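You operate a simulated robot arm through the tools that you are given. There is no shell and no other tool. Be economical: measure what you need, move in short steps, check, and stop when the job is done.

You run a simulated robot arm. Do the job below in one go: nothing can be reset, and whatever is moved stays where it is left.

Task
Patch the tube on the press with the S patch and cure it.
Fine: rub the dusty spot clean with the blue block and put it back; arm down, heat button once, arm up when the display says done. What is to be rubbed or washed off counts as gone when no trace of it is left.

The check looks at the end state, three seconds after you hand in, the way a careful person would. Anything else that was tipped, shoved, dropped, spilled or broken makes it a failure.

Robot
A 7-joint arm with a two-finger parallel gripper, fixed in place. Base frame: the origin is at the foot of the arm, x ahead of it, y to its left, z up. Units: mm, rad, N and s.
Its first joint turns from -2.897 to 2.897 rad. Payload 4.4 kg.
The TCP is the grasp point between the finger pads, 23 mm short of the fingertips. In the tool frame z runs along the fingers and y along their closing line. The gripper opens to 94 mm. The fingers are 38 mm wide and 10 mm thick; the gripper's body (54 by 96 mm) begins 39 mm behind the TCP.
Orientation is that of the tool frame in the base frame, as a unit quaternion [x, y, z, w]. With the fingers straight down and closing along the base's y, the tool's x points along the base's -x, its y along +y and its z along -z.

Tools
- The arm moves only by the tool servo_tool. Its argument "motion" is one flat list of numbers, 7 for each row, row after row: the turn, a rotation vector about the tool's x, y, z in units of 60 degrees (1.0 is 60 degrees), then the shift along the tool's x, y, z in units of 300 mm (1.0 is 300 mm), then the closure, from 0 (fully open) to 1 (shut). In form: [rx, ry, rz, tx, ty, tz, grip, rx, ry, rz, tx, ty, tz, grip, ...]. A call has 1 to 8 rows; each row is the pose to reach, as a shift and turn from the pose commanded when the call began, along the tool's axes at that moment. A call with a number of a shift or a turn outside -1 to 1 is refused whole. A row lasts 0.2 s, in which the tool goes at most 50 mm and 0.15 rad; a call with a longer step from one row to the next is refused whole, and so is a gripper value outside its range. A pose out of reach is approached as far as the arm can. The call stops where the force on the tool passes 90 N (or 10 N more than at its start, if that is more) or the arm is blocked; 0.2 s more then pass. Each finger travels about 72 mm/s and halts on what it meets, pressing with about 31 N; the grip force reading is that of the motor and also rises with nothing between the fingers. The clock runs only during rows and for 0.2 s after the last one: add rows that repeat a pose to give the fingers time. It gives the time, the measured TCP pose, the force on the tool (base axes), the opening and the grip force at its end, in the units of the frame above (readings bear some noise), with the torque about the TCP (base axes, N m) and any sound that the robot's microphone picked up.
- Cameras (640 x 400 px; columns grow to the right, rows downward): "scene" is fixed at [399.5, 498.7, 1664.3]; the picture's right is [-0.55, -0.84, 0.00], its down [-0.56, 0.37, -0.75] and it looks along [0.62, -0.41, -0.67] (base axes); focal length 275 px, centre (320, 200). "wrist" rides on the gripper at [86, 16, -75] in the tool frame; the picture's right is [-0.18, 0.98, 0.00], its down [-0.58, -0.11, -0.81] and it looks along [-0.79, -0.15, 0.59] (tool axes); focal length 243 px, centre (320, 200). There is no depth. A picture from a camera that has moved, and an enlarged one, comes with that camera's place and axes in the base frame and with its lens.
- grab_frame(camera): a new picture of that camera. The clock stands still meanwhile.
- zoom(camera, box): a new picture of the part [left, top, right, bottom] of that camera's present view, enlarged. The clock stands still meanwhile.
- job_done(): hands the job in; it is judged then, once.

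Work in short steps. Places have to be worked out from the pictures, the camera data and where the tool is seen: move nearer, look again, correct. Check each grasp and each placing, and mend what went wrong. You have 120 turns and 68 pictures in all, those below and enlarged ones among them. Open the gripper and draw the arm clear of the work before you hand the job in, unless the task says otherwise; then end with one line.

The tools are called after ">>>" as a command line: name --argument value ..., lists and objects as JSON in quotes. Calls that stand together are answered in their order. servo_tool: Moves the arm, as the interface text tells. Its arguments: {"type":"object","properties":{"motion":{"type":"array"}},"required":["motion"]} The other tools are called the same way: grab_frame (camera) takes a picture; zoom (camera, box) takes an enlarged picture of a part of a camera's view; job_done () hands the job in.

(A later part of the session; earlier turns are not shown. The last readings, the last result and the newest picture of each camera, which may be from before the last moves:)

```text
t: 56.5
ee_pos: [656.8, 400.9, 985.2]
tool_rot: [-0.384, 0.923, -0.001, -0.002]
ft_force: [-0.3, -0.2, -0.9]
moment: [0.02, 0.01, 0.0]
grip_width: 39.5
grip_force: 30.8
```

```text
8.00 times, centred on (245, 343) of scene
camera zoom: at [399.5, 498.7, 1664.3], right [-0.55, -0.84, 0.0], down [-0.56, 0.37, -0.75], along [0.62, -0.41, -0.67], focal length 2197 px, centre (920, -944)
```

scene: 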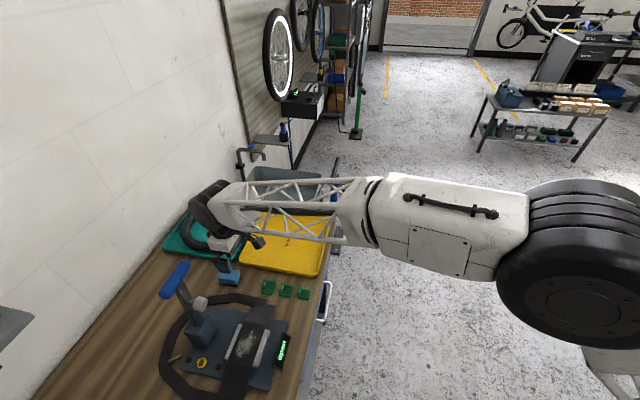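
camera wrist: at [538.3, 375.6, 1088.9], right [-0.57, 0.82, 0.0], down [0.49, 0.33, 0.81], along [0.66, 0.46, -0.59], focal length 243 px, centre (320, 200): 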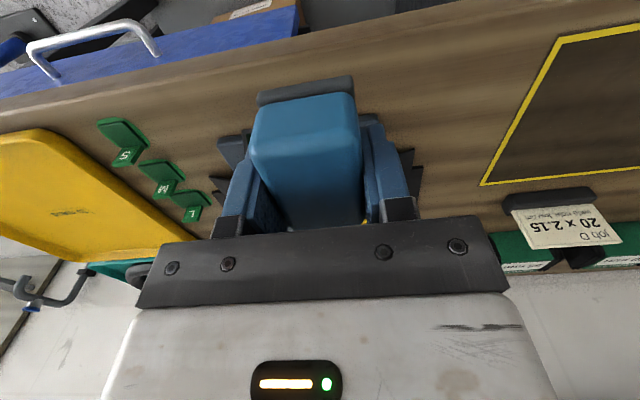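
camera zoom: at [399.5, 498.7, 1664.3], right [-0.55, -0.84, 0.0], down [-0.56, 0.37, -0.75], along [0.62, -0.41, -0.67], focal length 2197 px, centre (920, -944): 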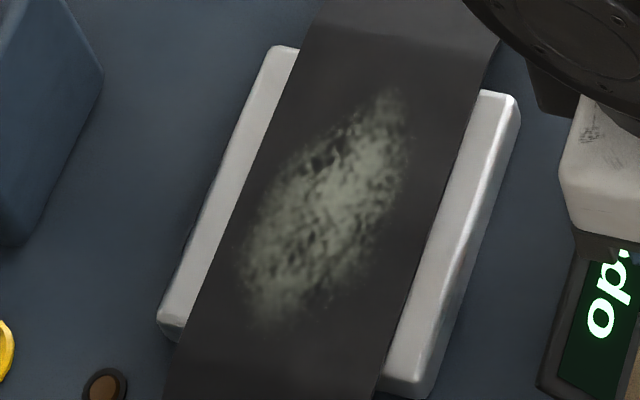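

The change is hard to judge, so I take the same enlargement as at the start for comparison, plus a wrist view of the block's sole.

>>> zoom --camera "scene" --box '[140, 250, 380, 400]'

>>> zoom --camera "wrist" --box '[200, 40, 440, 240]'

```text
2.67 times, centred on (260, 325) of scene
camera zoom: at [399.5, 498.7, 1664.3], right [-0.55, -0.84, 0.0], down [-0.56, 0.37, -0.75], along [0.62, -0.41, -0.67], focal length 732 px, centre (480, -133)
```

zoom: 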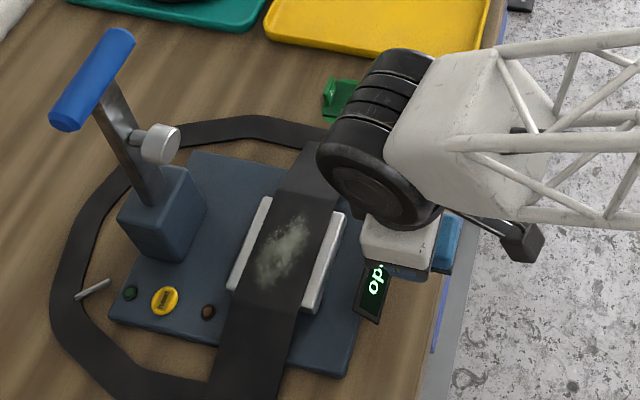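

```text
2.00 times, centred on (320, 140) of wrist
camera zoom: at [585.0, 350.8, 1061.3], right [-0.57, 0.82, 0.0], down [0.49, 0.34, 0.8], along [0.66, 0.46, -0.6], focal length 485 px, centre (320, 320)
```

zoom: 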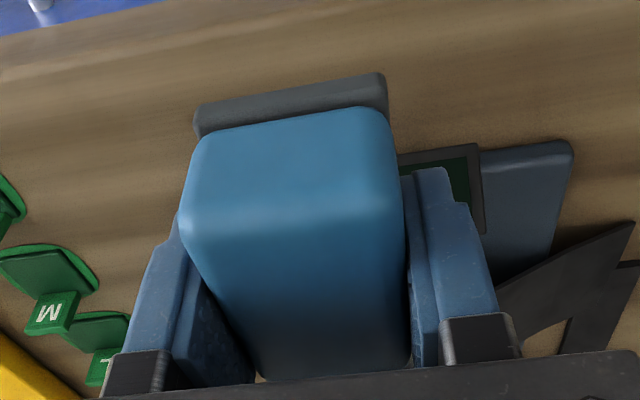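

The spot has dimmed only slightly, so it fades with rubbing work. I return to exactly the former contact pose and rub harder (~30–50 N), in batches.

>>> servo_tool --motion '[0, 0, 0, -0.12, 0, 0, 0.8, 0, 0, 0, -0.25, 0, 0, 0.8, 0, 0, 0, -0.38, 0, 0.03, 0.8, 0, 0, 0, -0.45, 0, 0.08, 0.8, 0, 0, 0, -0.45, 0, 0.14, 0.8, 0, 0, 0, -0.45, 0, 0.153, 0.8]'

>>> servo_tool --motion '[0, 0, 0, 0, 0.045, 0.001, 0.8, 0, 0, 0, 0, 0.09, 0.001, 0.8, 0, 0, 0, 0, 0.13, 0.001, 0.8, 0, 0, 0, 0, 0.09, 0.001, 0.8, 0, 0, 0, 0, 0.045, 0.001, 0.8, 0, 0, 0, 0, 0, 0.001, 0.8]'

>>> servo_tool --motion '[0, 0, 0, 0, 0.045, 0, 0.8, 0, 0, 0, 0, 0.09, 0, 0.8, 0, 0, 0, 0, 0.13, 0, 0.8, 0, 0, 0, 0, 0.09, 0, 0.8, 0, 0, 0, 0, 0.045, 0, 0.8, 0, 0, 0, 0, 0, 0, 0.8]'

```text
t: 57.9
ee_pos: [750.2, 495.4, 940.4]
tool_rot: [-0.383, 0.924, -0.001, -0.001]
ft_force: [-3.9, 1.4, 10.2]
moment: [0.0, -0.22, 0.02]
grip_width: 39.5
grip_force: 31.3
```

```text
t: 59.3
ee_pos: [751.5, 495.0, 939.8]
tool_rot: [-0.384, 0.923, -0.001, -0.002]
ft_force: [-9.6, 7.8, 27.3]
moment: [0.32, -0.42, 0.07]
grip_width: 39.5
grip_force: 31.3
```

```text
t: 60.7
ee_pos: [754.0, 494.8, 939.8]
tool_rot: [-0.384, 0.923, -0.001, -0.002]
ft_force: [-13.2, 9.6, 34.4]
moment: [0.36, -0.49, 0.04]
grip_width: 39.6
grip_force: 31.0
```

Torques show contact only at the leading corner, off the dust. I'll deliberately tilt 3° so the rear edge is the contact, and shift so that this edge passes right over the spot.

>>> servo_tool --motion '[0, 0, 0, 0, 0, -0.02, 0.8, 0, 0.03, 0, 0.04, 0, -0.02, 0.8, 0, 0.05, 0, 0.083, 0, -0.015, 0.8, 0, 0.05, 0, 0.083, 0, -0.01, 0.8]'

>>> servo_tool --motion '[0, 0, 0, 0, 0, 0.004, 0.8, 0, 0, 0, 0, 0, 0.006, 0.8]'

```text
t: 61.7
ee_pos: [735.0, 475.5, 940.4]
tool_rot: [-0.383, 0.923, -0.011, -0.028]
ft_force: [0.1, 0.4, -0.8]
moment: [0.05, 0.02, -0.03]
grip_width: 39.5
grip_force: 30.9
```

```text
t: 62.3
ee_pos: [735.4, 477.2, 941.9]
tool_rot: [-0.384, 0.923, -0.011, -0.027]
ft_force: [-2.8, 0.8, 7.0]
moment: [-0.01, -0.12, 0.03]
grip_width: 39.5
grip_force: 31.2
```

Edge contact at 7 N, right over the centre line. Stroke along the tube a few times.

>>> servo_tool --motion '[0, 0, 0, 0, 0.045, 0.003, 0.8, 0, 0, 0, 0, 0.09, 0.003, 0.8, 0, 0, 0, 0, 0.13, 0.003, 0.8, 0, 0, 0, 0, 0.09, 0.003, 0.8, 0, 0, 0, 0, 0.045, 0.003, 0.8, 0, 0, 0, 0, 0, 0.003, 0.8]'

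>>> servo_tool --motion '[0, 0, 0, 0, 0.045, 0, 0.8, 0, 0, 0, 0, 0.09, 0, 0.8, 0, 0, 0, 0, 0.13, 0, 0.8, 0, 0, 0, 0, 0.09, 0, 0.8, 0, 0, 0, 0, 0.045, 0, 0.8, 0, 0, 0, 0, 0, 0, 0.8]'

>>> servo_tool --motion '[0, 0, 0, 0, 0.045, -0.001, 0.8, 0, 0, 0, 0, 0.09, -0.001, 0.8, 0, 0, 0, 0, 0.13, -0.001, 0.8, 0, 0, 0, 0, 0.09, -0.001, 0.8, 0, 0, 0, 0, 0.045, -0.001, 0.8, 0, 0, 0, 0, 0, -0.001, 0.8]'

>>> servo_tool --motion '[0, 0, 0, 0, 0, -0.07, 0.8, 0, 0, 0, 0.1, 0, -0.15, 0.8, 0, 0, 0, 0.23, 0, -0.15, 0.8, 0, 0, 0, 0.36, 0, -0.15, 0.8]'

>>> zoom --camera "scene" --box '[225, 318, 265, 368]'

```text
t: 63.7
ee_pos: [733.7, 477.6, 940.0]
tool_rot: [-0.384, 0.923, -0.01, -0.026]
ft_force: [-10.6, 9.8, 37.1]
moment: [0.12, -0.79, 0.2]
grip_width: 39.3
grip_force: 30.8
```

```text
t: 65.1
ee_pos: [735.2, 477.0, 940.9]
tool_rot: [-0.384, 0.923, -0.011, -0.026]
ft_force: [-16.6, 12.5, 55.8]
moment: [0.16, -1.12, 0.26]
grip_width: 39.6
grip_force: 30.7
```

```text
t: 66.4
ee_pos: [725.5, 488.7, 940.6]
tool_rot: [-0.384, 0.923, -0.011, -0.027]
ft_force: [-1.8, 0.3, 5.1]
moment: [-0.04, -0.13, 0.04]
grip_width: 39.7
grip_force: 31.3
stopped in row 6: the force on the tool passed its limit at 109 N (the readings are from after the stop); the commanded pose is now the measured one
```

```text
t: 67.4
ee_pos: [649.2, 414.4, 989.3]
tool_rot: [-0.385, 0.923, -0.011, -0.028]
ft_force: [-0.2, -0.2, -1.2]
moment: [-0.01, 0.01, 0.03]
grip_width: 39.5
grip_force: 30.9
```

```text
8.00 times, centred on (245, 343) of scene
camera zoom: at [399.5, 498.7, 1664.3], right [-0.55, -0.84, 0.0], down [-0.56, 0.37, -0.75], along [0.62, -0.41, -0.67], focal length 2197 px, centre (920, -944)
```

zoom: 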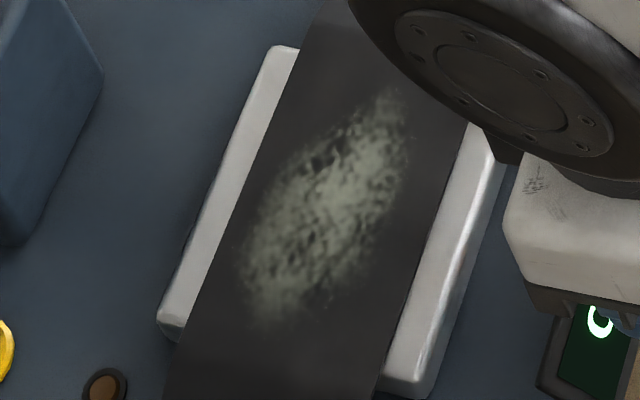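

No real change with edge contact either. I return with the sole flat and try light pressure with fast strokes.

>>> servo_tool --motion '[0, 0, 0, -0.12, 0, 0, 0.8, 0, -0.02, 0, -0.25, -0.02, 0, 0.8, 0, -0.045, 0, -0.38, -0.04, 0.03, 0.8, 0, -0.045, 0, -0.427, -0.053, 0.08, 0.8, 0, -0.045, 0, -0.427, -0.053, 0.125, 0.8, 0, -0.045, 0, -0.427, -0.053, 0.135, 0.8]'

>>> servo_tool --motion '[0, 0, 0, 0, 0, 0.005, 0.8, 0, 0, 0, 0, 0, 0.008, 0.8]'

```text
t: 68.8
ee_pos: [750.9, 491.6, 942.1]
tool_rot: [-0.384, 0.923, -0.001, -0.005]
ft_force: [-0.2, 0.9, -0.7]
moment: [0.0, 0.01, 0.0]
grip_width: 39.3
grip_force: 31.1
```

```text
t: 69.4
ee_pos: [751.3, 491.6, 941.5]
tool_rot: [-0.384, 0.923, -0.002, -0.005]
ft_force: [-0.3, -0.8, -0.4]
moment: [-0.02, 0.02, 0.02]
grip_width: 39.7
grip_force: 31.2
```

>>> servo_tool --motion '[0, 0, 0, 0, 0, 0.002, 0.8, 0, 0, 0, 0, 0, 0.004, 0.8]'

```text
t: 70.0
ee_pos: [748.2, 491.5, 939.7]
tool_rot: [-0.384, 0.923, -0.001, -0.005]
ft_force: [-0.5, -0.2, -0.4]
moment: [0.0, -0.03, 0.02]
grip_width: 39.6
grip_force: 31.3
```

>>> servo_tool --motion '[0, 0, 0, 0, 0, 0.003, 0.8, 0, 0, 0, 0, 0, 0.004, 0.8]'

```text
t: 70.6
ee_pos: [749.5, 492.0, 940.4]
tool_rot: [-0.384, 0.923, -0.001, -0.004]
ft_force: [-2.6, 2.7, 8.0]
moment: [0.01, -0.22, 0.13]
grip_width: 39.8
grip_force: 30.5
```

Light contact, 8 N. Fast strokes at constant depth.

>>> servo_tool --motion '[0, 0, 0, 0, 0.13, 0, 0.8, 0, 0, 0, 0, 0, 0, 0.8, 0, 0, 0, 0, 0.13, 0, 0.8, 0, 0, 0, 0, 0, 0, 0.8, 0, 0, 0, 0, 0.13, 0, 0.8, 0, 0, 0, 0, 0, 0, 0.8, 0, 0, 0, 0, 0.13, 0, 0.8, 0, 0, 0, 0, 0, 0, 0.8]'

>>> servo_tool --motion '[0, 0, 0, 0, 0.13, 0, 0.8, 0, 0, 0, 0, 0, 0, 0.8, 0, 0, 0, 0, 0.13, 0, 0.8, 0, 0, 0, 0, 0, 0, 0.8, 0, 0, 0, 0, 0.13, 0, 0.8, 0, 0, 0, 0, 0, 0, 0.8, 0, 0, 0, 0, 0.13, 0, 0.8, 0, 0, 0, 0, 0, 0, 0.8]'

>>> servo_tool --motion '[0, 0, 0, 0, 0, -0.07, 0.8, 0, 0, 0, 0.1, 0, -0.15, 0.8, 0, 0, 0, 0.23, 0, -0.15, 0.8, 0, 0, 0, 0.36, 0, -0.15, 0.8]'

>>> zoom --camera "scene" --box '[225, 318, 265, 368]'

```text
t: 72.4
ee_pos: [749.0, 491.2, 939.9]
tool_rot: [-0.386, 0.923, -0.001, -0.005]
ft_force: [-13.6, 9.1, 32.9]
moment: [0.14, -0.66, 0.24]
grip_width: 39.7
grip_force: 31.0
```

```text
t: 73.2
ee_pos: [729.5, 515.0, 938.9]
tool_rot: [-0.384, 0.923, -0.002, -0.006]
ft_force: [1.0, -0.9, 1.8]
moment: [0.0, -0.04, -0.02]
grip_width: 39.4
grip_force: 31.2
stopped in row 4: the force on the tool passed its limit at 128 N (the readings are from after the stop); the commanded pose is now the measured one
```

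```text
t: 74.2
ee_pos: [654.9, 436.5, 985.0]
tool_rot: [-0.385, 0.923, -0.002, -0.005]
ft_force: [-0.9, -0.8, -0.8]
moment: [0.02, -0.04, 0.0]
grip_width: 39.5
grip_force: 31.1
```

```text
8.00 times, centred on (245, 343) of scene
camera zoom: at [399.5, 498.7, 1664.3], right [-0.55, -0.84, 0.0], down [-0.56, 0.37, -0.75], along [0.62, -0.41, -0.67], focal length 2197 px, centre (920, -944)
```

zoom: 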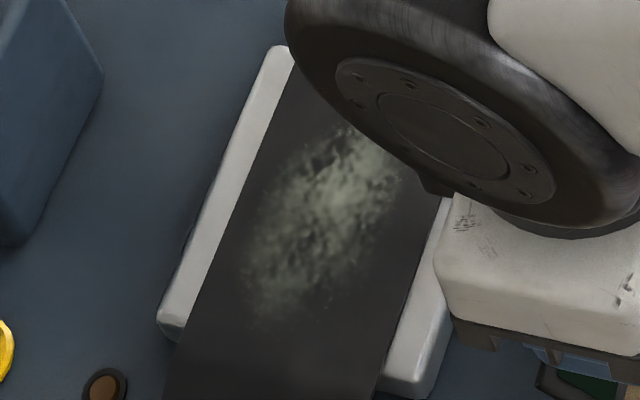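

Now it is visibly fading, on the lower-left half. Fast strokes work, so I go on that way, easing upward a little each row to counter the force creep.

>>> servo_tool --motion '[0, 0, 0, -0.12, 0, 0, 0.8, 0, 0, 0, -0.25, -0.06, 0, 0.8, 0, 0, 0, -0.36, -0.12, 0.07, 0.8, 0, 0, 0, -0.36, -0.12, 0.14, 0.8, 0, 0, 0, -0.36, -0.12, 0.152, 0.8]'

>>> servo_tool --motion '[0, 0, 0, 0.02, 0.14, 0, 0.8, 0, 0, 0, 0.02, 0, -0.001, 0.8, 0, 0, 0, 0.02, 0.14, -0.001, 0.8, 0, 0, 0, 0.02, 0, -0.002, 0.8, 0, 0, 0, 0, 0.14, -0.002, 0.8, 0, 0, 0, 0, 0, -0.003, 0.8, 0, 0, 0, 0, 0.14, -0.003, 0.8, 0, 0, 0, 0, 0, -0.004, 0.8]'

```text
t: 75.4
ee_pos: [753.7, 489.7, 940.6]
tool_rot: [-0.385, 0.923, -0.003, -0.005]
ft_force: [-0.1, 0.0, -0.2]
moment: [0.0, 0.0, -0.01]
grip_width: 39.3
grip_force: 31.1
```

```text
t: 77.2
ee_pos: [752.7, 493.9, 939.2]
tool_rot: [-0.385, 0.923, -0.001, -0.003]
ft_force: [-18.1, 13.3, 42.8]
moment: [0.2, -0.91, 0.32]
grip_width: 39.4
grip_force: 30.8
```

>>> servo_tool --motion '[0, 0, 0, 0, 0.14, -0.002, 0.8, 0, 0, 0, 0, 0, -0.004, 0.8, 0, 0, 0, 0, 0.14, -0.003, 0.8, 0, 0, 0, 0, 0, -0.005, 0.8, 0, 0, 0, 0.02, 0.14, -0.004, 0.8, 0, 0, 0, 0.02, 0, -0.006, 0.8, 0, 0, 0, 0.02, 0.14, -0.005, 0.8, 0, 0, 0, 0.02, 0, -0.007, 0.8]'

```text
t: 79.0
ee_pos: [751.9, 489.2, 944.9]
tool_rot: [-0.386, 0.923, -0.001, -0.005]
ft_force: [0.9, -0.3, 0.3]
moment: [0.03, 0.01, 0.01]
grip_width: 39.4
grip_force: 31.2
```

Lifted free by then. I go back down ~2.9 mm and stroke with a slight lift only on the +e2 strokes.

>>> servo_tool --motion '[0, 0, 0, 0, 0, 0.008, 0.8, 0, 0, 0, 0, 0.14, 0.01, 0.8, 0, 0, 0, 0, 0, 0.009, 0.8, 0, 0, 0, 0, 0.14, 0.01, 0.8, 0, 0, 0, 0, 0, 0.009, 0.8, 0, 0, 0, -0.02, 0.14, 0.01, 0.8, 0, 0, 0, -0.02, 0, 0.009, 0.8]'

>>> servo_tool --motion '[0, 0, 0, 0, 0.14, 0.001, 0.8, 0, 0, 0, 0, 0, 0, 0.8, 0, 0, 0, 0, 0.14, 0.001, 0.8, 0, 0, 0, 0.02, 0, 0, 0.8, 0, 0, 0, 0.02, 0.14, 0.001, 0.8, 0, 0, 0, 0.02, 0, 0, 0.8]'

```text
t: 80.6
ee_pos: [754.6, 491.8, 940.6]
tool_rot: [-0.385, 0.923, -0.001, -0.005]
ft_force: [0.8, -0.1, -0.1]
moment: [-0.02, 0.01, -0.03]
grip_width: 39.3
grip_force: 30.7
```

```text
t: 82.0
ee_pos: [751.1, 484.0, 941.2]
tool_rot: [-0.385, 0.923, -0.001, -0.005]
ft_force: [0.7, -0.8, -0.3]
moment: [0.0, 0.06, 0.0]
grip_width: 39.6
grip_force: 31.2
```

Not touching; 1.2 mm lower.

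>>> servo_tool --motion '[0, 0, 0, 0, 0, 0.004, 0.8, 0, 0, 0, 0, 0.14, 0.004, 0.8, 0, 0, 0, 0, 0, 0.004, 0.8, 0, 0, 0, 0, 0.14, 0.004, 0.8, 0, 0, 0, 0, 0, 0.004, 0.8]'

```text
t: 83.2
ee_pos: [751.8, 487.8, 941.8]
tool_rot: [-0.386, 0.923, -0.002, -0.005]
ft_force: [0.7, -1.1, -1.3]
moment: [0.01, 0.0, -0.02]
grip_width: 39.6
grip_force: 31.1
```

>>> servo_tool --motion '[0, 0, 0, 0, 0, 0.004, 0.8, 0, 0, 0, 0, 0.14, 0.004, 0.8, 0, 0, 0, 0, 0, 0.004, 0.8, 0, 0, 0, 0, 0.14, 0.004, 0.8, 0, 0, 0, 0, 0, 0.004, 0.8]'

```text
t: 84.4
ee_pos: [750.7, 487.2, 940.3]
tool_rot: [-0.386, 0.923, -0.002, -0.004]
ft_force: [-6.4, 3.3, 17.4]
moment: [0.04, -0.36, 0.09]
grip_width: 39.5
grip_force: 30.7
```

In contact at 17 N. Fast strokes now.

>>> servo_tool --motion '[0, 0, 0, 0, 0.14, 0, 0.8, 0, 0, 0, 0, 0, 0, 0.8, 0, 0, 0, 0, 0.14, 0, 0.8, 0, 0, 0, 0, 0, 0, 0.8, 0, 0, 0, -0.02, 0.14, 0, 0.8, 0, 0, 0, -0.02, 0, 0, 0.8, 0, 0, 0, -0.02, 0.14, 0, 0.8, 0, 0, 0, 0, 0, 0, 0.8]'

>>> servo_tool --motion '[0, 0, 0, 0, 0.14, -0.001, 0.8, 0, 0, 0, 0, 0, -0.001, 0.8, 0, 0, 0, 0, 0.14, -0.001, 0.8, 0, 0, 0, 0, 0, -0.001, 0.8, 0, 0, 0, 0.0, 0.14, -0.001, 0.8, 0, 0, 0, 0, 0, -0.001, 0.8]'

>>> servo_tool --motion '[0, 0, 0, 0, 0, -0.07, 0.8, 0, 0, 0, 0.1, 0, -0.15, 0.8, 0, 0, 0, 0.23, 0, -0.15, 0.8, 0, 0, 0, 0.36, 0, -0.15, 0.8, 0, 0, 0, 0.45, 0, -0.15, 0.8]'

>>> zoom --camera "scene" --box '[225, 318, 265, 368]'

```text
t: 86.0
ee_pos: [733.6, 508.2, 939.4]
tool_rot: [-0.384, 0.923, -0.002, -0.004]
ft_force: [0.6, 0.4, -0.1]
moment: [-0.01, 0.02, 0.04]
grip_width: 39.6
grip_force: 31.0
stopped in row 7: the force on the tool passed its limit at 232 N (the readings are from after the stop); the commanded pose is now the measured one
```

```text
t: 87.4
ee_pos: [734.9, 507.2, 941.9]
tool_rot: [-0.385, 0.923, -0.001, -0.004]
ft_force: [-0.1, -0.4, 0.1]
moment: [0.03, 0.02, 0.01]
grip_width: 39.5
grip_force: 31.1
```

```text
t: 88.6
ee_pos: [640.3, 413.2, 985.7]
tool_rot: [-0.385, 0.923, -0.002, -0.003]
ft_force: [-0.1, 0.4, -0.6]
moment: [0.0, 0.02, -0.01]
grip_width: 39.6
grip_force: 30.7
```

```text
8.00 times, centred on (245, 343) of scene
camera zoom: at [399.5, 498.7, 1664.3], right [-0.55, -0.84, 0.0], down [-0.56, 0.37, -0.75], along [0.62, -0.41, -0.67], focal length 2197 px, centre (920, -944)
```

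zoom: 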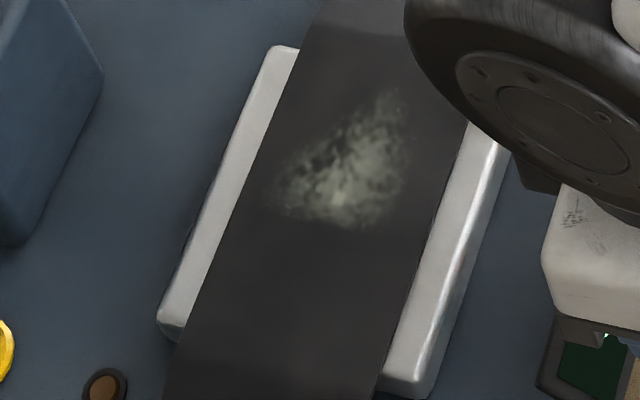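

Excellent: the lower half is gone completely. The remainder lies at e2≈160–203, so I now rub short strokes with the block centred at e2≈172–192.

>>> servo_tool --motion '[0, 0, 0, -0.12, 0, 0, 0.8, 0, 0, 0, -0.25, -0.06, 0, 0.8, 0, 0, 0, -0.38, -0.105, 0.03, 0.8, 0, 0, 0, -0.45, -0.105, 0.08, 0.8, 0, 0, 0, -0.45, -0.105, 0.14, 0.8, 0, 0, 0, -0.45, -0.105, 0.153, 0.8]'

>>> servo_tool --motion '[0, 0, 0, 0, 0, 0.002, 0.8, 0, 0, 0, 0, 0, 0.004, 0.8]'

```text
t: 90.0
ee_pos: [756.9, 488.4, 940.1]
tool_rot: [-0.384, 0.923, -0.001, -0.002]
ft_force: [-4.0, -7.6, 19.2]
moment: [0.43, 0.17, 0.17]
grip_width: 39.6
grip_force: 30.5
```

```text
t: 90.6
ee_pos: [757.0, 488.2, 940.3]
tool_rot: [-0.384, 0.923, -0.001, -0.001]
ft_force: [14.0, -9.2, 36.8]
moment: [0.85, -0.22, -0.46]
grip_width: 39.6
grip_force: 30.6
```

Contact lies on the block's −e2 side. I lift a touch, roll ~1.2° to bring the +e2 side down and press again.

>>> servo_tool --motion '[0, 0, 0, 0, 0, -0.01, 0.8, -0.02, 0, 0, 0, 0, -0.01, 0.8, -0.02, 0, 0, 0, 0, -0.003, 0.8, -0.02, 0, 0, 0, 0, -0.003, 0.8]'

```text
t: 91.6
ee_pos: [755.3, 487.7, 940.0]
tool_rot: [-0.385, 0.923, 0.007, -0.006]
ft_force: [6.5, 10.8, 38.7]
moment: [0.15, -1.31, 0.37]
grip_width: 39.4
grip_force: 31.3
```

Contact has moved to the +e2 side (38 N). Short strokes here, slightly lighter.

>>> servo_tool --motion '[0, 0, 0, 0, 0.06, -0.001, 0.8, 0, 0, 0, 0, 0, -0.002, 0.8, 0, 0, 0, 0, 0.06, -0.001, 0.8, 0, 0, 0, 0, 0, -0.002, 0.8, 0, 0, 0, 0.02, 0.06, -0.001, 0.8, 0, 0, 0, 0.04, 0, -0.002, 0.8, 0, 0, 0, 0.04, 0.06, -0.001, 0.8, 0, 0, 0, 0, 0, -0.002, 0.8]'

>>> servo_tool --motion '[0, 0, 0, 0, 0.06, 0.001, 0.8, 0, 0, 0, 0, 0, 0, 0.8, 0, 0, 0, 0, 0.06, 0.001, 0.8, 0, 0, 0, 0, 0, 0, 0.8, 0, 0, 0, 0.02, 0.06, 0.001, 0.8, 0, 0, 0, 0.04, 0, 0, 0.8, 0, 0, 0, 0.04, 0.06, 0.001, 0.8, 0, 0, 0, 0, 0, 0, 0.8]'

>>> servo_tool --motion '[0, 0, 0, 0, 0, -0.07, 0.8, 0, 0, 0, 0.1, 0, -0.15, 0.8, 0, 0, 0, 0.23, 0, -0.15, 0.8, 0, 0, 0, 0.36, 0, -0.15, 0.8, 0, 0, 0, 0.45, 0, -0.15, 0.8]'

>>> zoom --camera "scene" --box '[225, 318, 265, 368]'

```text
t: 93.3
ee_pos: [744.3, 487.1, 941.0]
tool_rot: [-0.384, 0.923, 0.009, -0.01]
ft_force: [-3.1, -4.6, 7.5]
moment: [-0.18, -0.19, -0.18]
grip_width: 39.6
grip_force: 30.9
stopped in row 8: the force on the tool passed its limit at 127 N (the readings are from after the stop); the commanded pose is now the measured one
```

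```text
t: 95.1
ee_pos: [741.0, 486.6, 941.5]
tool_rot: [-0.385, 0.923, 0.008, -0.009]
ft_force: [-30.3, 8.5, 31.3]
moment: [-0.03, -0.28, 0.03]
grip_width: 39.1
grip_force: 30.8
```

```text
t: 96.3
ee_pos: [651.1, 391.4, 986.2]
tool_rot: [-0.384, 0.923, 0.008, -0.011]
ft_force: [0.3, -0.1, -0.1]
moment: [-0.01, -0.02, 0.01]
grip_width: 39.4
grip_force: 31.2
```

```text
8.00 times, centred on (245, 343) of scene
camera zoom: at [399.5, 498.7, 1664.3], right [-0.55, -0.84, 0.0], down [-0.56, 0.37, -0.75], along [0.62, -0.41, -0.67], focal length 2197 px, centre (920, -944)
```

zoom: 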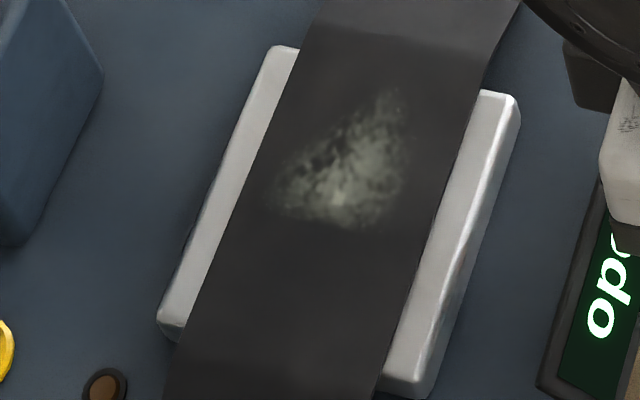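

Cleaning evidently happens along the touching edge: earlier the −e2 edge swept e2 124–166, exactly the cleaned half. I undo the roll (slightly reversed) and sweep that same edge over the rest, with the tool at e2≈178–222.

>>> servo_tool --motion '[0, 0, 0, -0.12, 0, 0, 0.8, 0.03, 0, 0, -0.25, -0.06, 0, 0.8, 0.03, 0, 0, -0.38, -0.128, 0.03, 0.8, 0.03, 0, 0, -0.47, -0.128, 0.08, 0.8, 0.03, 0, 0, -0.47, -0.128, 0.135, 0.8, 0.03, 0, 0, -0.47, -0.128, 0.142, 0.8]'

>>> servo_tool --motion '[0, 0, 0, 0, 0, 0.004, 0.8, 0, 0, 0, 0, 0, 0.007, 0.8]'

```text
t: 97.7
ee_pos: [774.7, 464.1, 942.1]
tool_rot: [-0.385, 0.923, -0.006, -0.004]
ft_force: [-1.3, 0.4, 0.2]
moment: [0.02, -0.02, -0.02]
grip_width: 39.2
grip_force: 30.8
```

```text
t: 98.3
ee_pos: [775.1, 463.3, 940.0]
tool_rot: [-0.384, 0.924, -0.007, -0.003]
ft_force: [-6.2, -6.7, 13.5]
moment: [0.28, 0.22, 0.23]
grip_width: 39.3
grip_force: 31.1
```

Contact on the −e2 edge (13 N) at e2≈195. Fast strokes.

>>> servo_tool --motion '[0, 0, 0, 0, 0.14, 0, 0.8, 0, 0, 0, 0, 0, 0, 0.8, 0, 0, 0, 0, 0.14, 0, 0.8, 0, 0, 0, 0, 0, 0, 0.8, 0, 0, 0, 0.0, 0.14, 0, 0.8, 0, 0, 0, 0, 0, 0, 0.8]'

>>> zoom --camera "scene" --box '[180, 290, 300, 390]'

```text
t: 99.7
ee_pos: [776.1, 467.7, 940.8]
tool_rot: [-0.385, 0.923, -0.006, -0.004]
ft_force: [0.5, -0.8, -0.3]
moment: [0.01, -0.03, 0.03]
grip_width: 39.4
grip_force: 31.5
```

```text
4.00 times, centred on (240, 340) of scene
camera zoom: at [399.5, 498.7, 1664.3], right [-0.55, -0.84, 0.0], down [-0.56, 0.37, -0.75], along [0.62, -0.41, -0.67], focal length 1099 px, centre (640, -360)
```

zoom: 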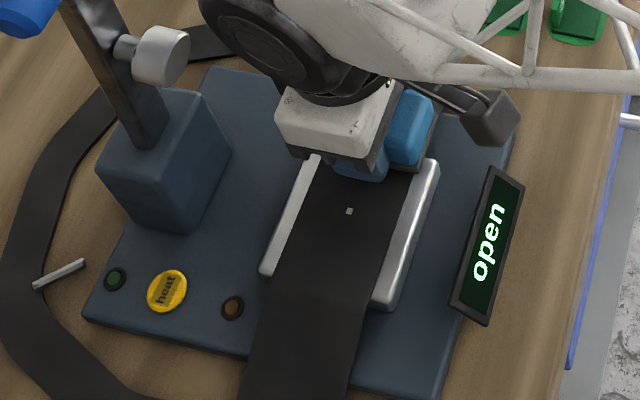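

Nearly all gone; a small remnant is visible at e2≈169. Some more sweeps with slightly more pressure.

>>> servo_tool --motion '[0, 0, 0, 0, 0.05, 0.003, 0.8, 0, 0, 0, 0, 0.16, 0.003, 0.8, 0, 0, 0, 0, 0, 0.003, 0.8, 0, 0, 0, 0.01, 0.16, 0.003, 0.8, 0, 0, 0, 0.01, 0, 0.003, 0.8, 0, 0, 0, -0.01, 0.16, 0.003, 0.8, 0, 0, 0, -0.01, 0, 0.003, 0.8]'

>>> servo_tool --motion '[0, 0, 0, 0, 0, -0.07, 0.8, 0, 0, 0, 0.1, 0, -0.15, 0.8, 0, 0, 0, 0.23, 0, -0.15, 0.8, 0, 0, 0, 0.36, 0, -0.15, 0.8, 0, 0, 0, 0.45, 0, -0.15, 0.8]'

>>> zoom --camera "scene" --box '[225, 318, 265, 368]'

```text
t: 101.3
ee_pos: [776.8, 465.0, 941.8]
tool_rot: [-0.385, 0.923, -0.007, -0.003]
ft_force: [1.0, -0.3, -0.7]
moment: [0.03, 0.0, -0.02]
grip_width: 39.8
grip_force: 31.1
```

```text
t: 102.5
ee_pos: [684.4, 371.7, 984.5]
tool_rot: [-0.384, 0.923, -0.006, -0.004]
ft_force: [-0.1, 0.5, -0.7]
moment: [0.01, 0.01, 0.03]
grip_width: 39.6
grip_force: 31.2
```

```text
8.00 times, centred on (245, 343) of scene
camera zoom: at [399.5, 498.7, 1664.3], right [-0.55, -0.84, 0.0], down [-0.56, 0.37, -0.75], along [0.62, -0.41, -0.67], focal length 2197 px, centre (920, -944)
```

zoom: 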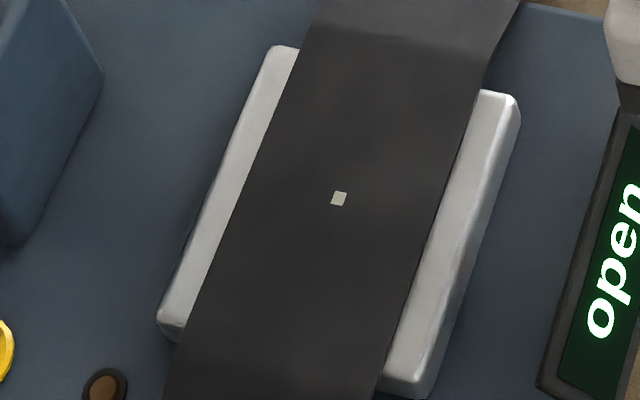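

The dust is gone; the crisp little square left is the puncture mark at the anvil centre (e1 879, e2 169), where the patch goes. Now I return the block: raise, level the tool and shift along e2 first.

>>> servo_tool --motion '[-0.01, -0.015, 0, 0, 0, -0.13, 0.8, -0.01, -0.015, 0, 0, -0.1, -0.23, 0.8, -0.01, -0.015, 0, 0, -0.22, -0.23, 0.8, -0.01, -0.015, 0, 0, -0.34, -0.23, 0.8, -0.01, -0.015, 0, 0, -0.43, -0.23, 0.8]'

>>> servo_tool --motion '[0, 0, 0, -0.15, 0, 0, 0.8, 0, 0, 0, -0.3, 0, 0, 0.8, 0, 0, 0, -0.45, 0, 0, 0.8, 0, 0, 0, -0.6, 0, 0, 0.8, 0, 0, 0, -0.75, 0, 0, 0.8, 0, 0, 0, -0.9, 0, 0, 0.8]'

>>> grab_frame --camera "wrist"

```text
t: 103.7
ee_pos: [774.7, 282.4, 1053.6]
tool_rot: [-0.384, 0.923, 0.001, 0.002]
ft_force: [0.2, -0.8, -0.7]
moment: [0.02, -0.01, -0.03]
grip_width: 39.3
grip_force: 31.5
```

```text
t: 105.1
ee_pos: [962.3, 473.4, 1051.7]
tool_rot: [-0.385, 0.923, 0.001, 0.001]
ft_force: [-0.2, -0.5, 0.3]
moment: [0.01, -0.01, 0.02]
grip_width: 39.6
grip_force: 30.7
```

```text
30 pictures are left
camera wrist: at [891.1, 423.2, 1126.7], right [-0.57, 0.82, 0.0], down [0.49, 0.33, 0.81], along [0.66, 0.46, -0.59], focal length 243 px, centre (320, 200)
```

wrist: 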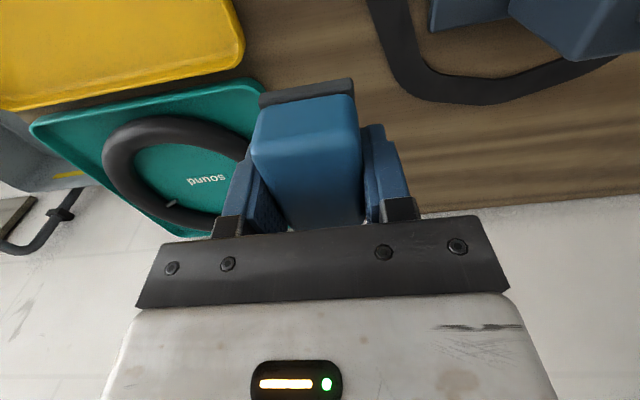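

Now 11 mm short; align to (973, 479) and descend to just above the bench.

>>> servo_tool --motion '[0, 0, 0, -0.038, -0.012, 0.1, 0.8, 0, 0, 0, -0.038, -0.012, 0.22, 0.8, 0, 0, 0, -0.038, -0.012, 0.34, 0.8, 0, 0, 0, -0.038, -0.012, 0.42, 0.8, 0, 0, 0, -0.038, -0.012, 0.46, 0.8]'

>>> servo_tool --motion '[0, 0, 0, 0, 0, 0.006, 0.8, 0, 0, 0, 0, 0, 0.012, 0.8, 0, 0, 0, 0, 0, 0.012, 0.8]'

```text
t: 106.3
ee_pos: [973.7, 481.6, 915.4]
tool_rot: [-0.384, 0.923, 0.001, 0.001]
ft_force: [-0.4, -0.2, 0.2]
moment: [0.01, 0.01, -0.01]
grip_width: 39.8
grip_force: 30.8
```

```text
t: 107.1
ee_pos: [975.2, 480.2, 913.1]
tool_rot: [-0.385, 0.923, 0.002, 0.001]
ft_force: [0.3, -0.2, 0.1]
moment: [0.0, 0.0, 0.03]
grip_width: 39.6
grip_force: 31.1
```

>>> servo_tool --motion '[0, 0, 0, 0.003, 0.002, 0.005, 0.8, 0, 0, 0, 0.003, 0.002, 0.01, 0.8, 0, 0, 0, 0.003, 0.002, 0.012, 0.8]'

```text
t: 107.9
ee_pos: [974.2, 479.9, 910.5]
tool_rot: [-0.384, 0.923, 0.002, 0.001]
ft_force: [0.2, -0.4, -0.5]
moment: [-0.01, -0.02, 0.02]
grip_width: 39.9
grip_force: 30.5
```

>>> servo_tool --motion '[0, 0, 0, 0, 0, 0.004, 0.8, 0, 0, 0, 0, 0, 0.008, 0.8, 0, 0, 0, 0, 0, 0.009, 0.8]'

```text
t: 108.7
ee_pos: [974.2, 478.5, 908.6]
tool_rot: [-0.384, 0.923, 0.001, 0.001]
ft_force: [0.1, 0.3, -0.7]
moment: [0.03, 0.02, 0.0]
grip_width: 39.3
grip_force: 31.2
```

>>> servo_tool --motion '[0, 0, 0, 0, 0, 0.003, 0.8, 0, 0, 0, 0, 0, 0.006, 0.8, 0, 0, 0, 0, 0, 0.006, 0.8]'

```text
t: 109.5
ee_pos: [974.0, 479.7, 906.7]
tool_rot: [-0.384, 0.923, 0.002, 0.001]
ft_force: [-0.3, 0.1, -0.1]
moment: [-0.04, 0.0, 0.01]
grip_width: 39.5
grip_force: 31.3
```

>>> servo_tool --motion '[0, 0, 0, 0, 0, 0.003, 0.8, 0, 0, 0, 0, 0, 0.006, 0.8, 0, 0, 0, 0, 0, 0.006, 0.8]'

```text
t: 110.3
ee_pos: [973.7, 478.6, 903.4]
tool_rot: [-0.384, 0.923, 0.001, 0.002]
ft_force: [0.5, 0.6, -1.1]
moment: [-0.02, 0.02, 0.01]
grip_width: 39.6
grip_force: 31.1
```

>>> servo_tool --motion '[0, 0, 0, 0, 0, 0.003, 0.8, 0, 0, 0, 0, 0, 0.006, 0.8, 0, 0, 0, 0, 0, 0.006, 0.8]'

>>> zoom --camera "wrist" --box '[200, 40, 440, 240]'

```text
t: 111.1
ee_pos: [974.5, 478.3, 904.7]
tool_rot: [-0.385, 0.923, 0.002, 0.003]
ft_force: [-2.5, -1.8, 14.9]
moment: [-0.47, 0.4, 0.01]
grip_width: 39.5
grip_force: 30.8
```

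```text
2.00 times, centred on (320, 140) of wrist
camera zoom: at [902.8, 429.2, 978.2], right [-0.57, 0.82, 0.0], down [0.48, 0.33, 0.81], along [0.67, 0.46, -0.59], focal length 485 px, centre (320, 320)
```

zoom: 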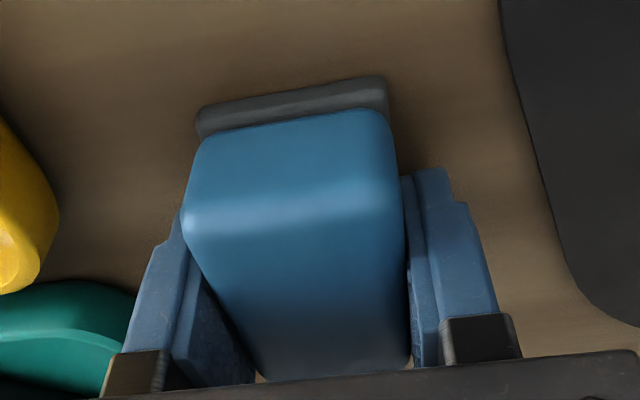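

The block rests on the bench (15 N). Release to ~60 mm and rise straight up.

>>> servo_tool --motion '[0, 0, 0, 0, 0, -0.002, 0.6, 0, 0, 0, 0, 0, -0.002, 0.36, 0, 0, 0, 0, 0, -0.002, 0.36, 0, 0, 0, 0, 0, -0.08, 0.36, 0, 0, 0, 0, 0, -0.2, 0.36, 0, 0, 0, 0.1, 0, -0.3, 0.36, 0, 0, 0, 0.25, 0, -0.3, 0.36, 0, 0, 0, 0.4, 0, -0.3, 0.36]'

>>> grab_frame --camera "wrist"

```text
t: 112.9
ee_pos: [888.8, 393.7, 991.7]
tool_rot: [-0.384, 0.923, 0.002, 0.002]
ft_force: [0.5, -0.6, -0.4]
moment: [0.01, -0.02, -0.06]
grip_width: 60.2
grip_force: 0.1
```

```text
28 pictures are left
camera wrist: at [816.9, 343.6, 1067.6], right [-0.57, 0.82, 0.0], down [0.49, 0.33, 0.81], along [0.66, 0.46, -0.59], focal length 243 px, centre (320, 200)
```

wrist: 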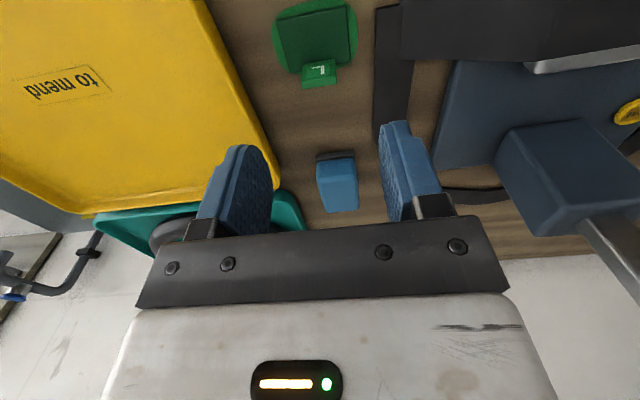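

The block is back upright on its spot. Now I back up along e1 to view the S patch.

>>> servo_tool --motion '[0, 0, 0, 0.15, 0, 0, 0.36, 0, 0, 0, 0.3, 0, 0, 0.36, 0, 0, 0, 0.45, 0, 0, 0.36, 0, 0, 0, 0.6, 0, 0, 0.36, 0, 0, 0, 0.73, 0, 0.05, 0.36]'

>>> zoom --camera "wrist" --box '[220, 0, 460, 180]'

```text
t: 114.1
ee_pos: [733.4, 239.6, 972.2]
tool_rot: [-0.384, 0.923, 0.001, 0.002]
ft_force: [0.6, -0.3, -0.7]
moment: [-0.01, -0.04, -0.01]
grip_width: 60.5
grip_force: 0.1
```

```text
2.22 times, centred on (340, 90) of wrist
camera zoom: at [661.1, 189.4, 1047.1], right [-0.57, 0.82, 0.0], down [0.49, 0.33, 0.81], along [0.66, 0.46, -0.59], focal length 539 px, centre (276, 444)
```

zoom: 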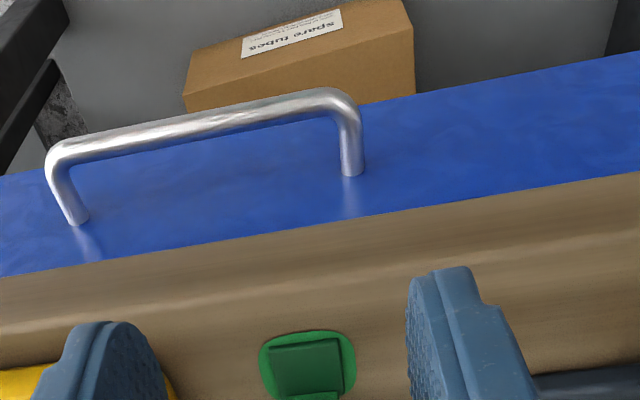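

>>> zoom --camera "wrist" --box '[270, 130, 430, 230]'

```text
4.00 times, centred on (350, 180) of wrist
camera zoom: at [661.1, 189.4, 1047.1], right [-0.57, 0.82, 0.0], down [0.49, 0.33, 0.81], along [0.66, 0.46, -0.59], focal length 970 px, centre (200, 280)
```

zoom: 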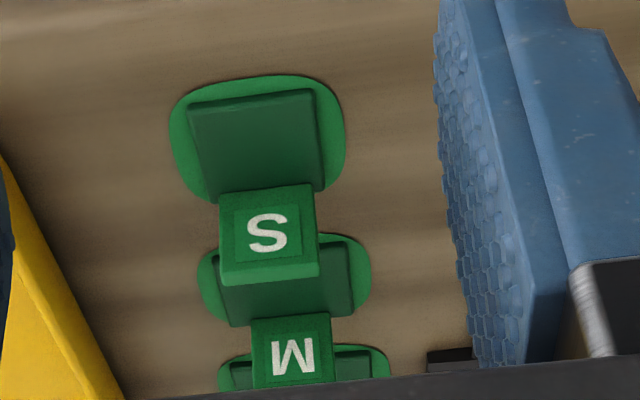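

The S tab is at about e1 790, e2 350 (x≈806, y≈311), top z≈908, ~23 mm wide; bench about 880. I go over it to z≈930.

>>> servo_tool --motion '[0, 0, 0, -0.12, -0.003, 0, 0.47, 0, 0, 0, -0.24, -0.003, 0, 0.47, 0, 0, 0, -0.34, -0.003, 0.04, 0.47, 0, 0, 0, -0.34, -0.003, 0.1, 0.47, 0, 0, 0, -0.34, -0.003, 0.13, 0.47]'

>>> grab_frame --camera "wrist"

>>> zoom --camera "scene" --box '[230, 250, 350, 330]'

```text
t: 115.3
ee_pos: [808.3, 311.4, 935.5]
tool_rot: [-0.384, 0.923, 0.002, 0.001]
ft_force: [-0.5, -0.6, 0.4]
moment: [-0.01, -0.01, -0.01]
grip_width: 49.8
grip_force: 0.0
```

```text
25 pictures are left
camera wrist: at [735.9, 260.9, 1010.3], right [-0.57, 0.82, 0.0], down [0.49, 0.33, 0.81], along [0.66, 0.46, -0.59], focal length 243 px, centre (320, 200)
```

wrist: 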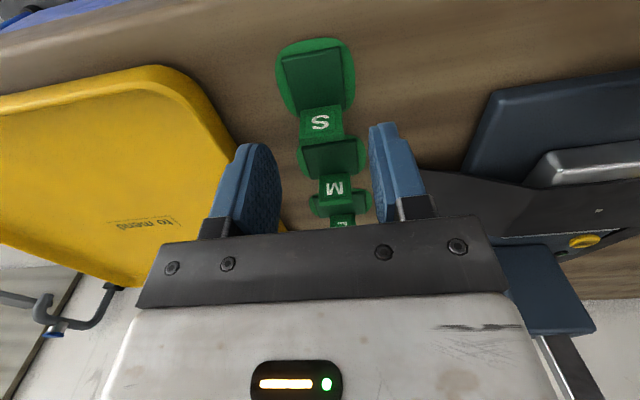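

```text
5.00 times, centred on (290, 290) of scene
camera zoom: at [399.5, 498.7, 1664.3], right [-0.55, -0.84, 0.0], down [-0.56, 0.37, -0.75], along [0.62, -0.41, -0.67], focal length 1373 px, centre (470, -250)
```

zoom: 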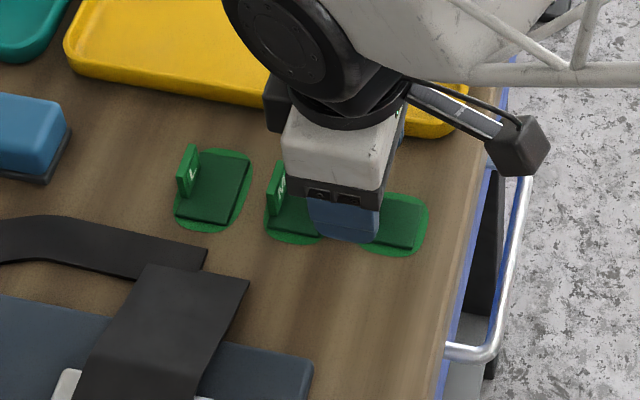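

Tab centre is right under the TCP. Descend to z≈912 and check the force.

>>> servo_tool --motion '[0, 0, 0, 0, 0.005, 0.035, 0.47, 0, 0, 0, 0, 0.005, 0.065, 0.47, 0, 0, 0, 0, 0.005, 0.078, 0.47]'

>>> zoom --camera "wrist" --box '[220, 40, 440, 240]'

```text
t: 116.1
ee_pos: [808.0, 312.0, 913.1]
tool_rot: [-0.385, 0.923, 0.001, 0.001]
ft_force: [-0.2, -0.2, 0.5]
moment: [0.02, 0.01, -0.02]
grip_width: 49.8
grip_force: 0.0
```

```text
2.00 times, centred on (330, 140) of wrist
camera zoom: at [735.3, 261.7, 988.1], right [-0.57, 0.82, 0.0], down [0.49, 0.33, 0.81], along [0.66, 0.46, -0.59], focal length 485 px, centre (300, 320)
```

zoom: 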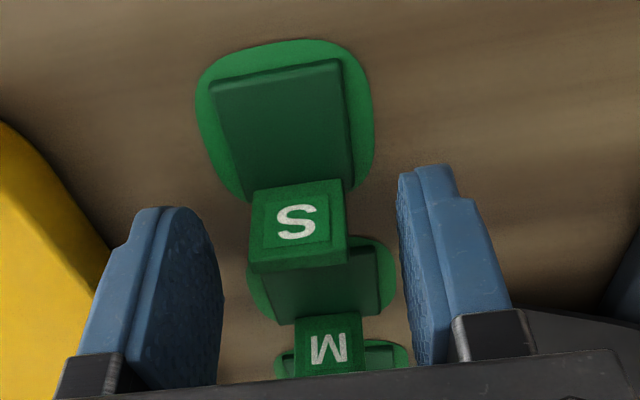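

Tab is centred between the fingers. I lower 2 mm and close.

>>> servo_tool --motion '[0, 0, 0, 0, 0, 0.007, 0.47, 0, 0, 0, 0, 0, 0.007, 0.9, 0, 0, 0, 0, 0, 0.007, 0.9, 0, 0, 0, 0, 0, 0.007, 0.9, 0, 0, 0, 0, 0, 0.007, 0.9]'

>>> servo_tool --motion '[0, 0, 0, 0, 0, -0.05, 0.9, 0, 0, 0, 0, 0, -0.15, 0.9, 0, 0, 0, 0, 0, -0.3, 0.9]'

>>> grab_frame --camera "wrist"

```text
t: 117.3
ee_pos: [808.1, 312.1, 912.0]
tool_rot: [-0.384, 0.923, 0.002, 0.001]
ft_force: [0.4, -0.3, -0.9]
moment: [0.0, 0.03, 0.01]
grip_width: 22.6
grip_force: 31.0
```

```text
t: 118.1
ee_pos: [805.2, 312.0, 1001.3]
tool_rot: [-0.385, 0.923, 0.002, 0.001]
ft_force: [-0.9, 0.3, -0.1]
moment: [0.01, -0.02, 0.01]
grip_width: 22.4
grip_force: 30.7
```

```text
22 pictures are left
camera wrist: at [733.7, 262.1, 1076.8], right [-0.57, 0.82, 0.0], down [0.49, 0.33, 0.81], along [0.66, 0.46, -0.59], focal length 243 px, centre (320, 200)
```

wrist: 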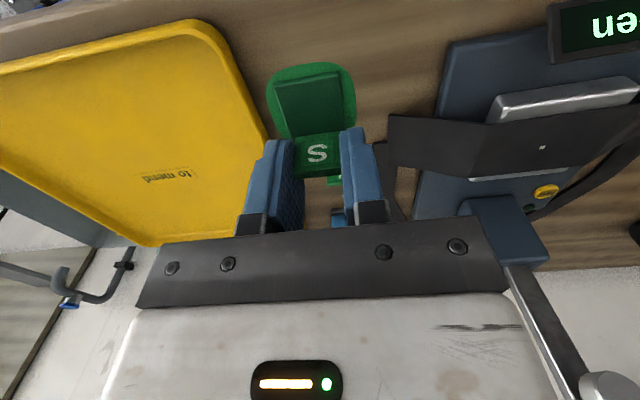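

S patch is held (22.5 mm). To keep the wrist clear of the lever and the tab out of the presser's way, I'll turn the tool 90° so the patch extends toward −e2; first move to open space while turning.

>>> servo_tool --motion '[0, 0, 0.125, 0, 0.05, -0.05, 0.9, 0, 0, 0.25, 0, 0.1, -0.1, 0.9, 0, 0, 0.375, 0, 0.15, -0.1, 0.9, 0, 0, 0.5, 0, 0.2, -0.1, 0.9, 0, 0, 0.625, 0, 0.25, -0.1, 0.9, 0, 0, 0.75, 0, 0.293, -0.1, 0.9]'

>>> servo_tool --motion '[0, 0, 0.125, 0, 0, 0, 0.9, 0, 0, 0.25, 0, 0, 0, 0.9, 0, 0, 0.375, 0, 0, 0, 0.9, 0, 0, 0.5, 0, 0, 0, 0.9, 0, 0, 0.625, 0, 0, 0, 0.9, 0, 0, 0.75, 0, 0, 0, 0.9]'

>>> grab_frame --camera "wrist"

```text
t: 119.5
ee_pos: [743.3, 375.0, 1032.9]
tool_rot: [0.0, 1.0, 0.002, 0.002]
ft_force: [-0.6, 0.1, 0.5]
moment: [-0.02, -0.05, 0.01]
grip_width: 22.5
grip_force: 31.1
```

```text
t: 120.9
ee_pos: [743.9, 373.2, 1032.0]
tool_rot: [0.381, 0.924, 0.002, 0.0]
ft_force: [-0.1, -0.3, -0.2]
moment: [0.02, 0.0, 0.03]
grip_width: 22.6
grip_force: 31.2
```

```text
21 pictures are left
camera wrist: at [694.2, 445.6, 1107.8], right [0.82, 0.57, 0.0], down [0.33, -0.49, 0.81], along [0.46, -0.66, -0.59], focal length 243 px, centre (320, 200)
```

wrist: 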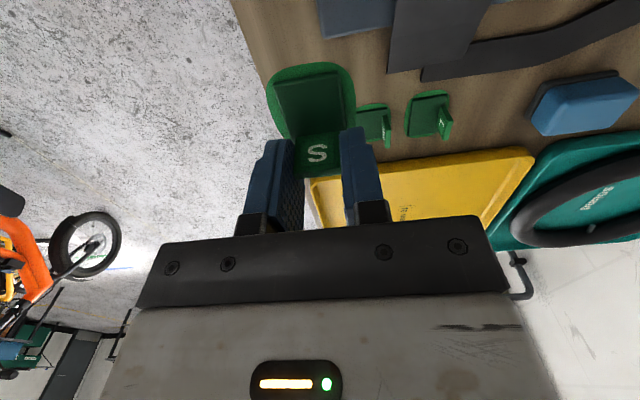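

Turned well. Now hover above the mark: e1 875, e2 183, z≈985.

>>> servo_tool --motion '[0, 0, 0, 0.07, 0.07, 0, 0.9, 0, 0, 0, 0.15, 0.15, 0, 0.9, 0, 0, 0, 0.22, 0.22, 0.04, 0.9, 0, 0, 0, 0.263, 0.283, 0.1, 0.9, 0, 0, 0, 0.263, 0.283, 0.157, 0.9]'

>>> grab_frame --camera "wrist"

>>> zoom --camera "scene" --box '[180, 280, 300, 380]'

```text
t: 122.1
ee_pos: [747.8, 488.3, 988.4]
tool_rot: [0.382, 0.924, 0.002, -0.001]
ft_force: [-0.3, -0.4, 0.6]
moment: [0.01, -0.02, -0.03]
grip_width: 22.4
grip_force: 31.1
```

```text
20 pictures are left
camera wrist: at [698.4, 562.0, 1064.1], right [0.82, 0.57, 0.0], down [0.33, -0.49, 0.81], along [0.46, -0.66, -0.59], focal length 243 px, centre (320, 200)
```

wrist: 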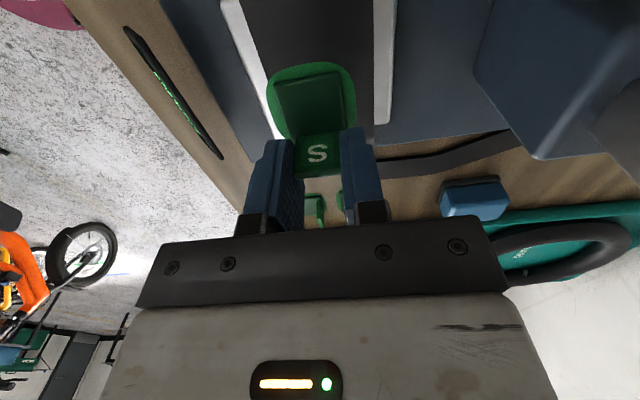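

```text
4.00 times, centred on (240, 330) of scene
camera zoom: at [399.5, 498.7, 1664.3], right [-0.55, -0.84, 0.0], down [-0.56, 0.37, -0.75], along [0.62, -0.41, -0.67], focal length 1099 px, centre (640, -320)
```

zoom: 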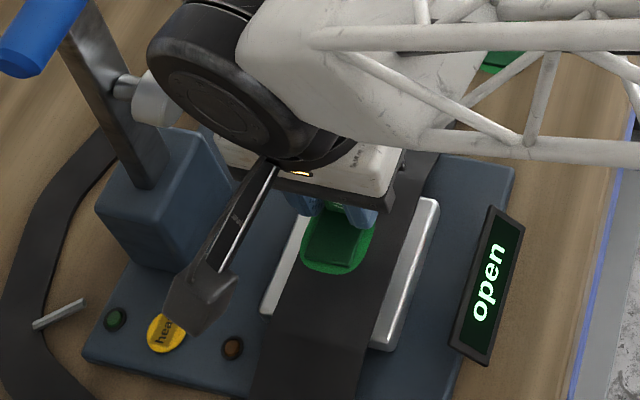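

Tube edges give a tube centre at e1≈875.6; the patch is over it. I descend to just above.

>>> servo_tool --motion '[0, 0, 0, 0, 0.005, 0.05, 0.9, 0, 0, 0, 0, 0.005, 0.09, 0.9, 0, 0, 0, 0, 0.005, 0.115, 0.9]'

>>> servo_tool --motion '[0, 0, 0, 0, 0, 0.006, 0.9, 0, 0, 0, 0, 0, 0.012, 0.9]'

```text
t: 122.9
ee_pos: [749.8, 491.2, 952.2]
tool_rot: [0.381, 0.924, 0.002, -0.001]
ft_force: [0.2, 0.4, -0.4]
moment: [-0.02, -0.02, 0.02]
grip_width: 22.7
grip_force: 31.5
```

```text
t: 123.5
ee_pos: [749.8, 491.6, 948.3]
tool_rot: [0.38, 0.925, 0.002, 0.0]
ft_force: [0.3, -0.1, 1.7]
moment: [0.05, 0.04, -0.01]
grip_width: 22.4
grip_force: 30.9
```

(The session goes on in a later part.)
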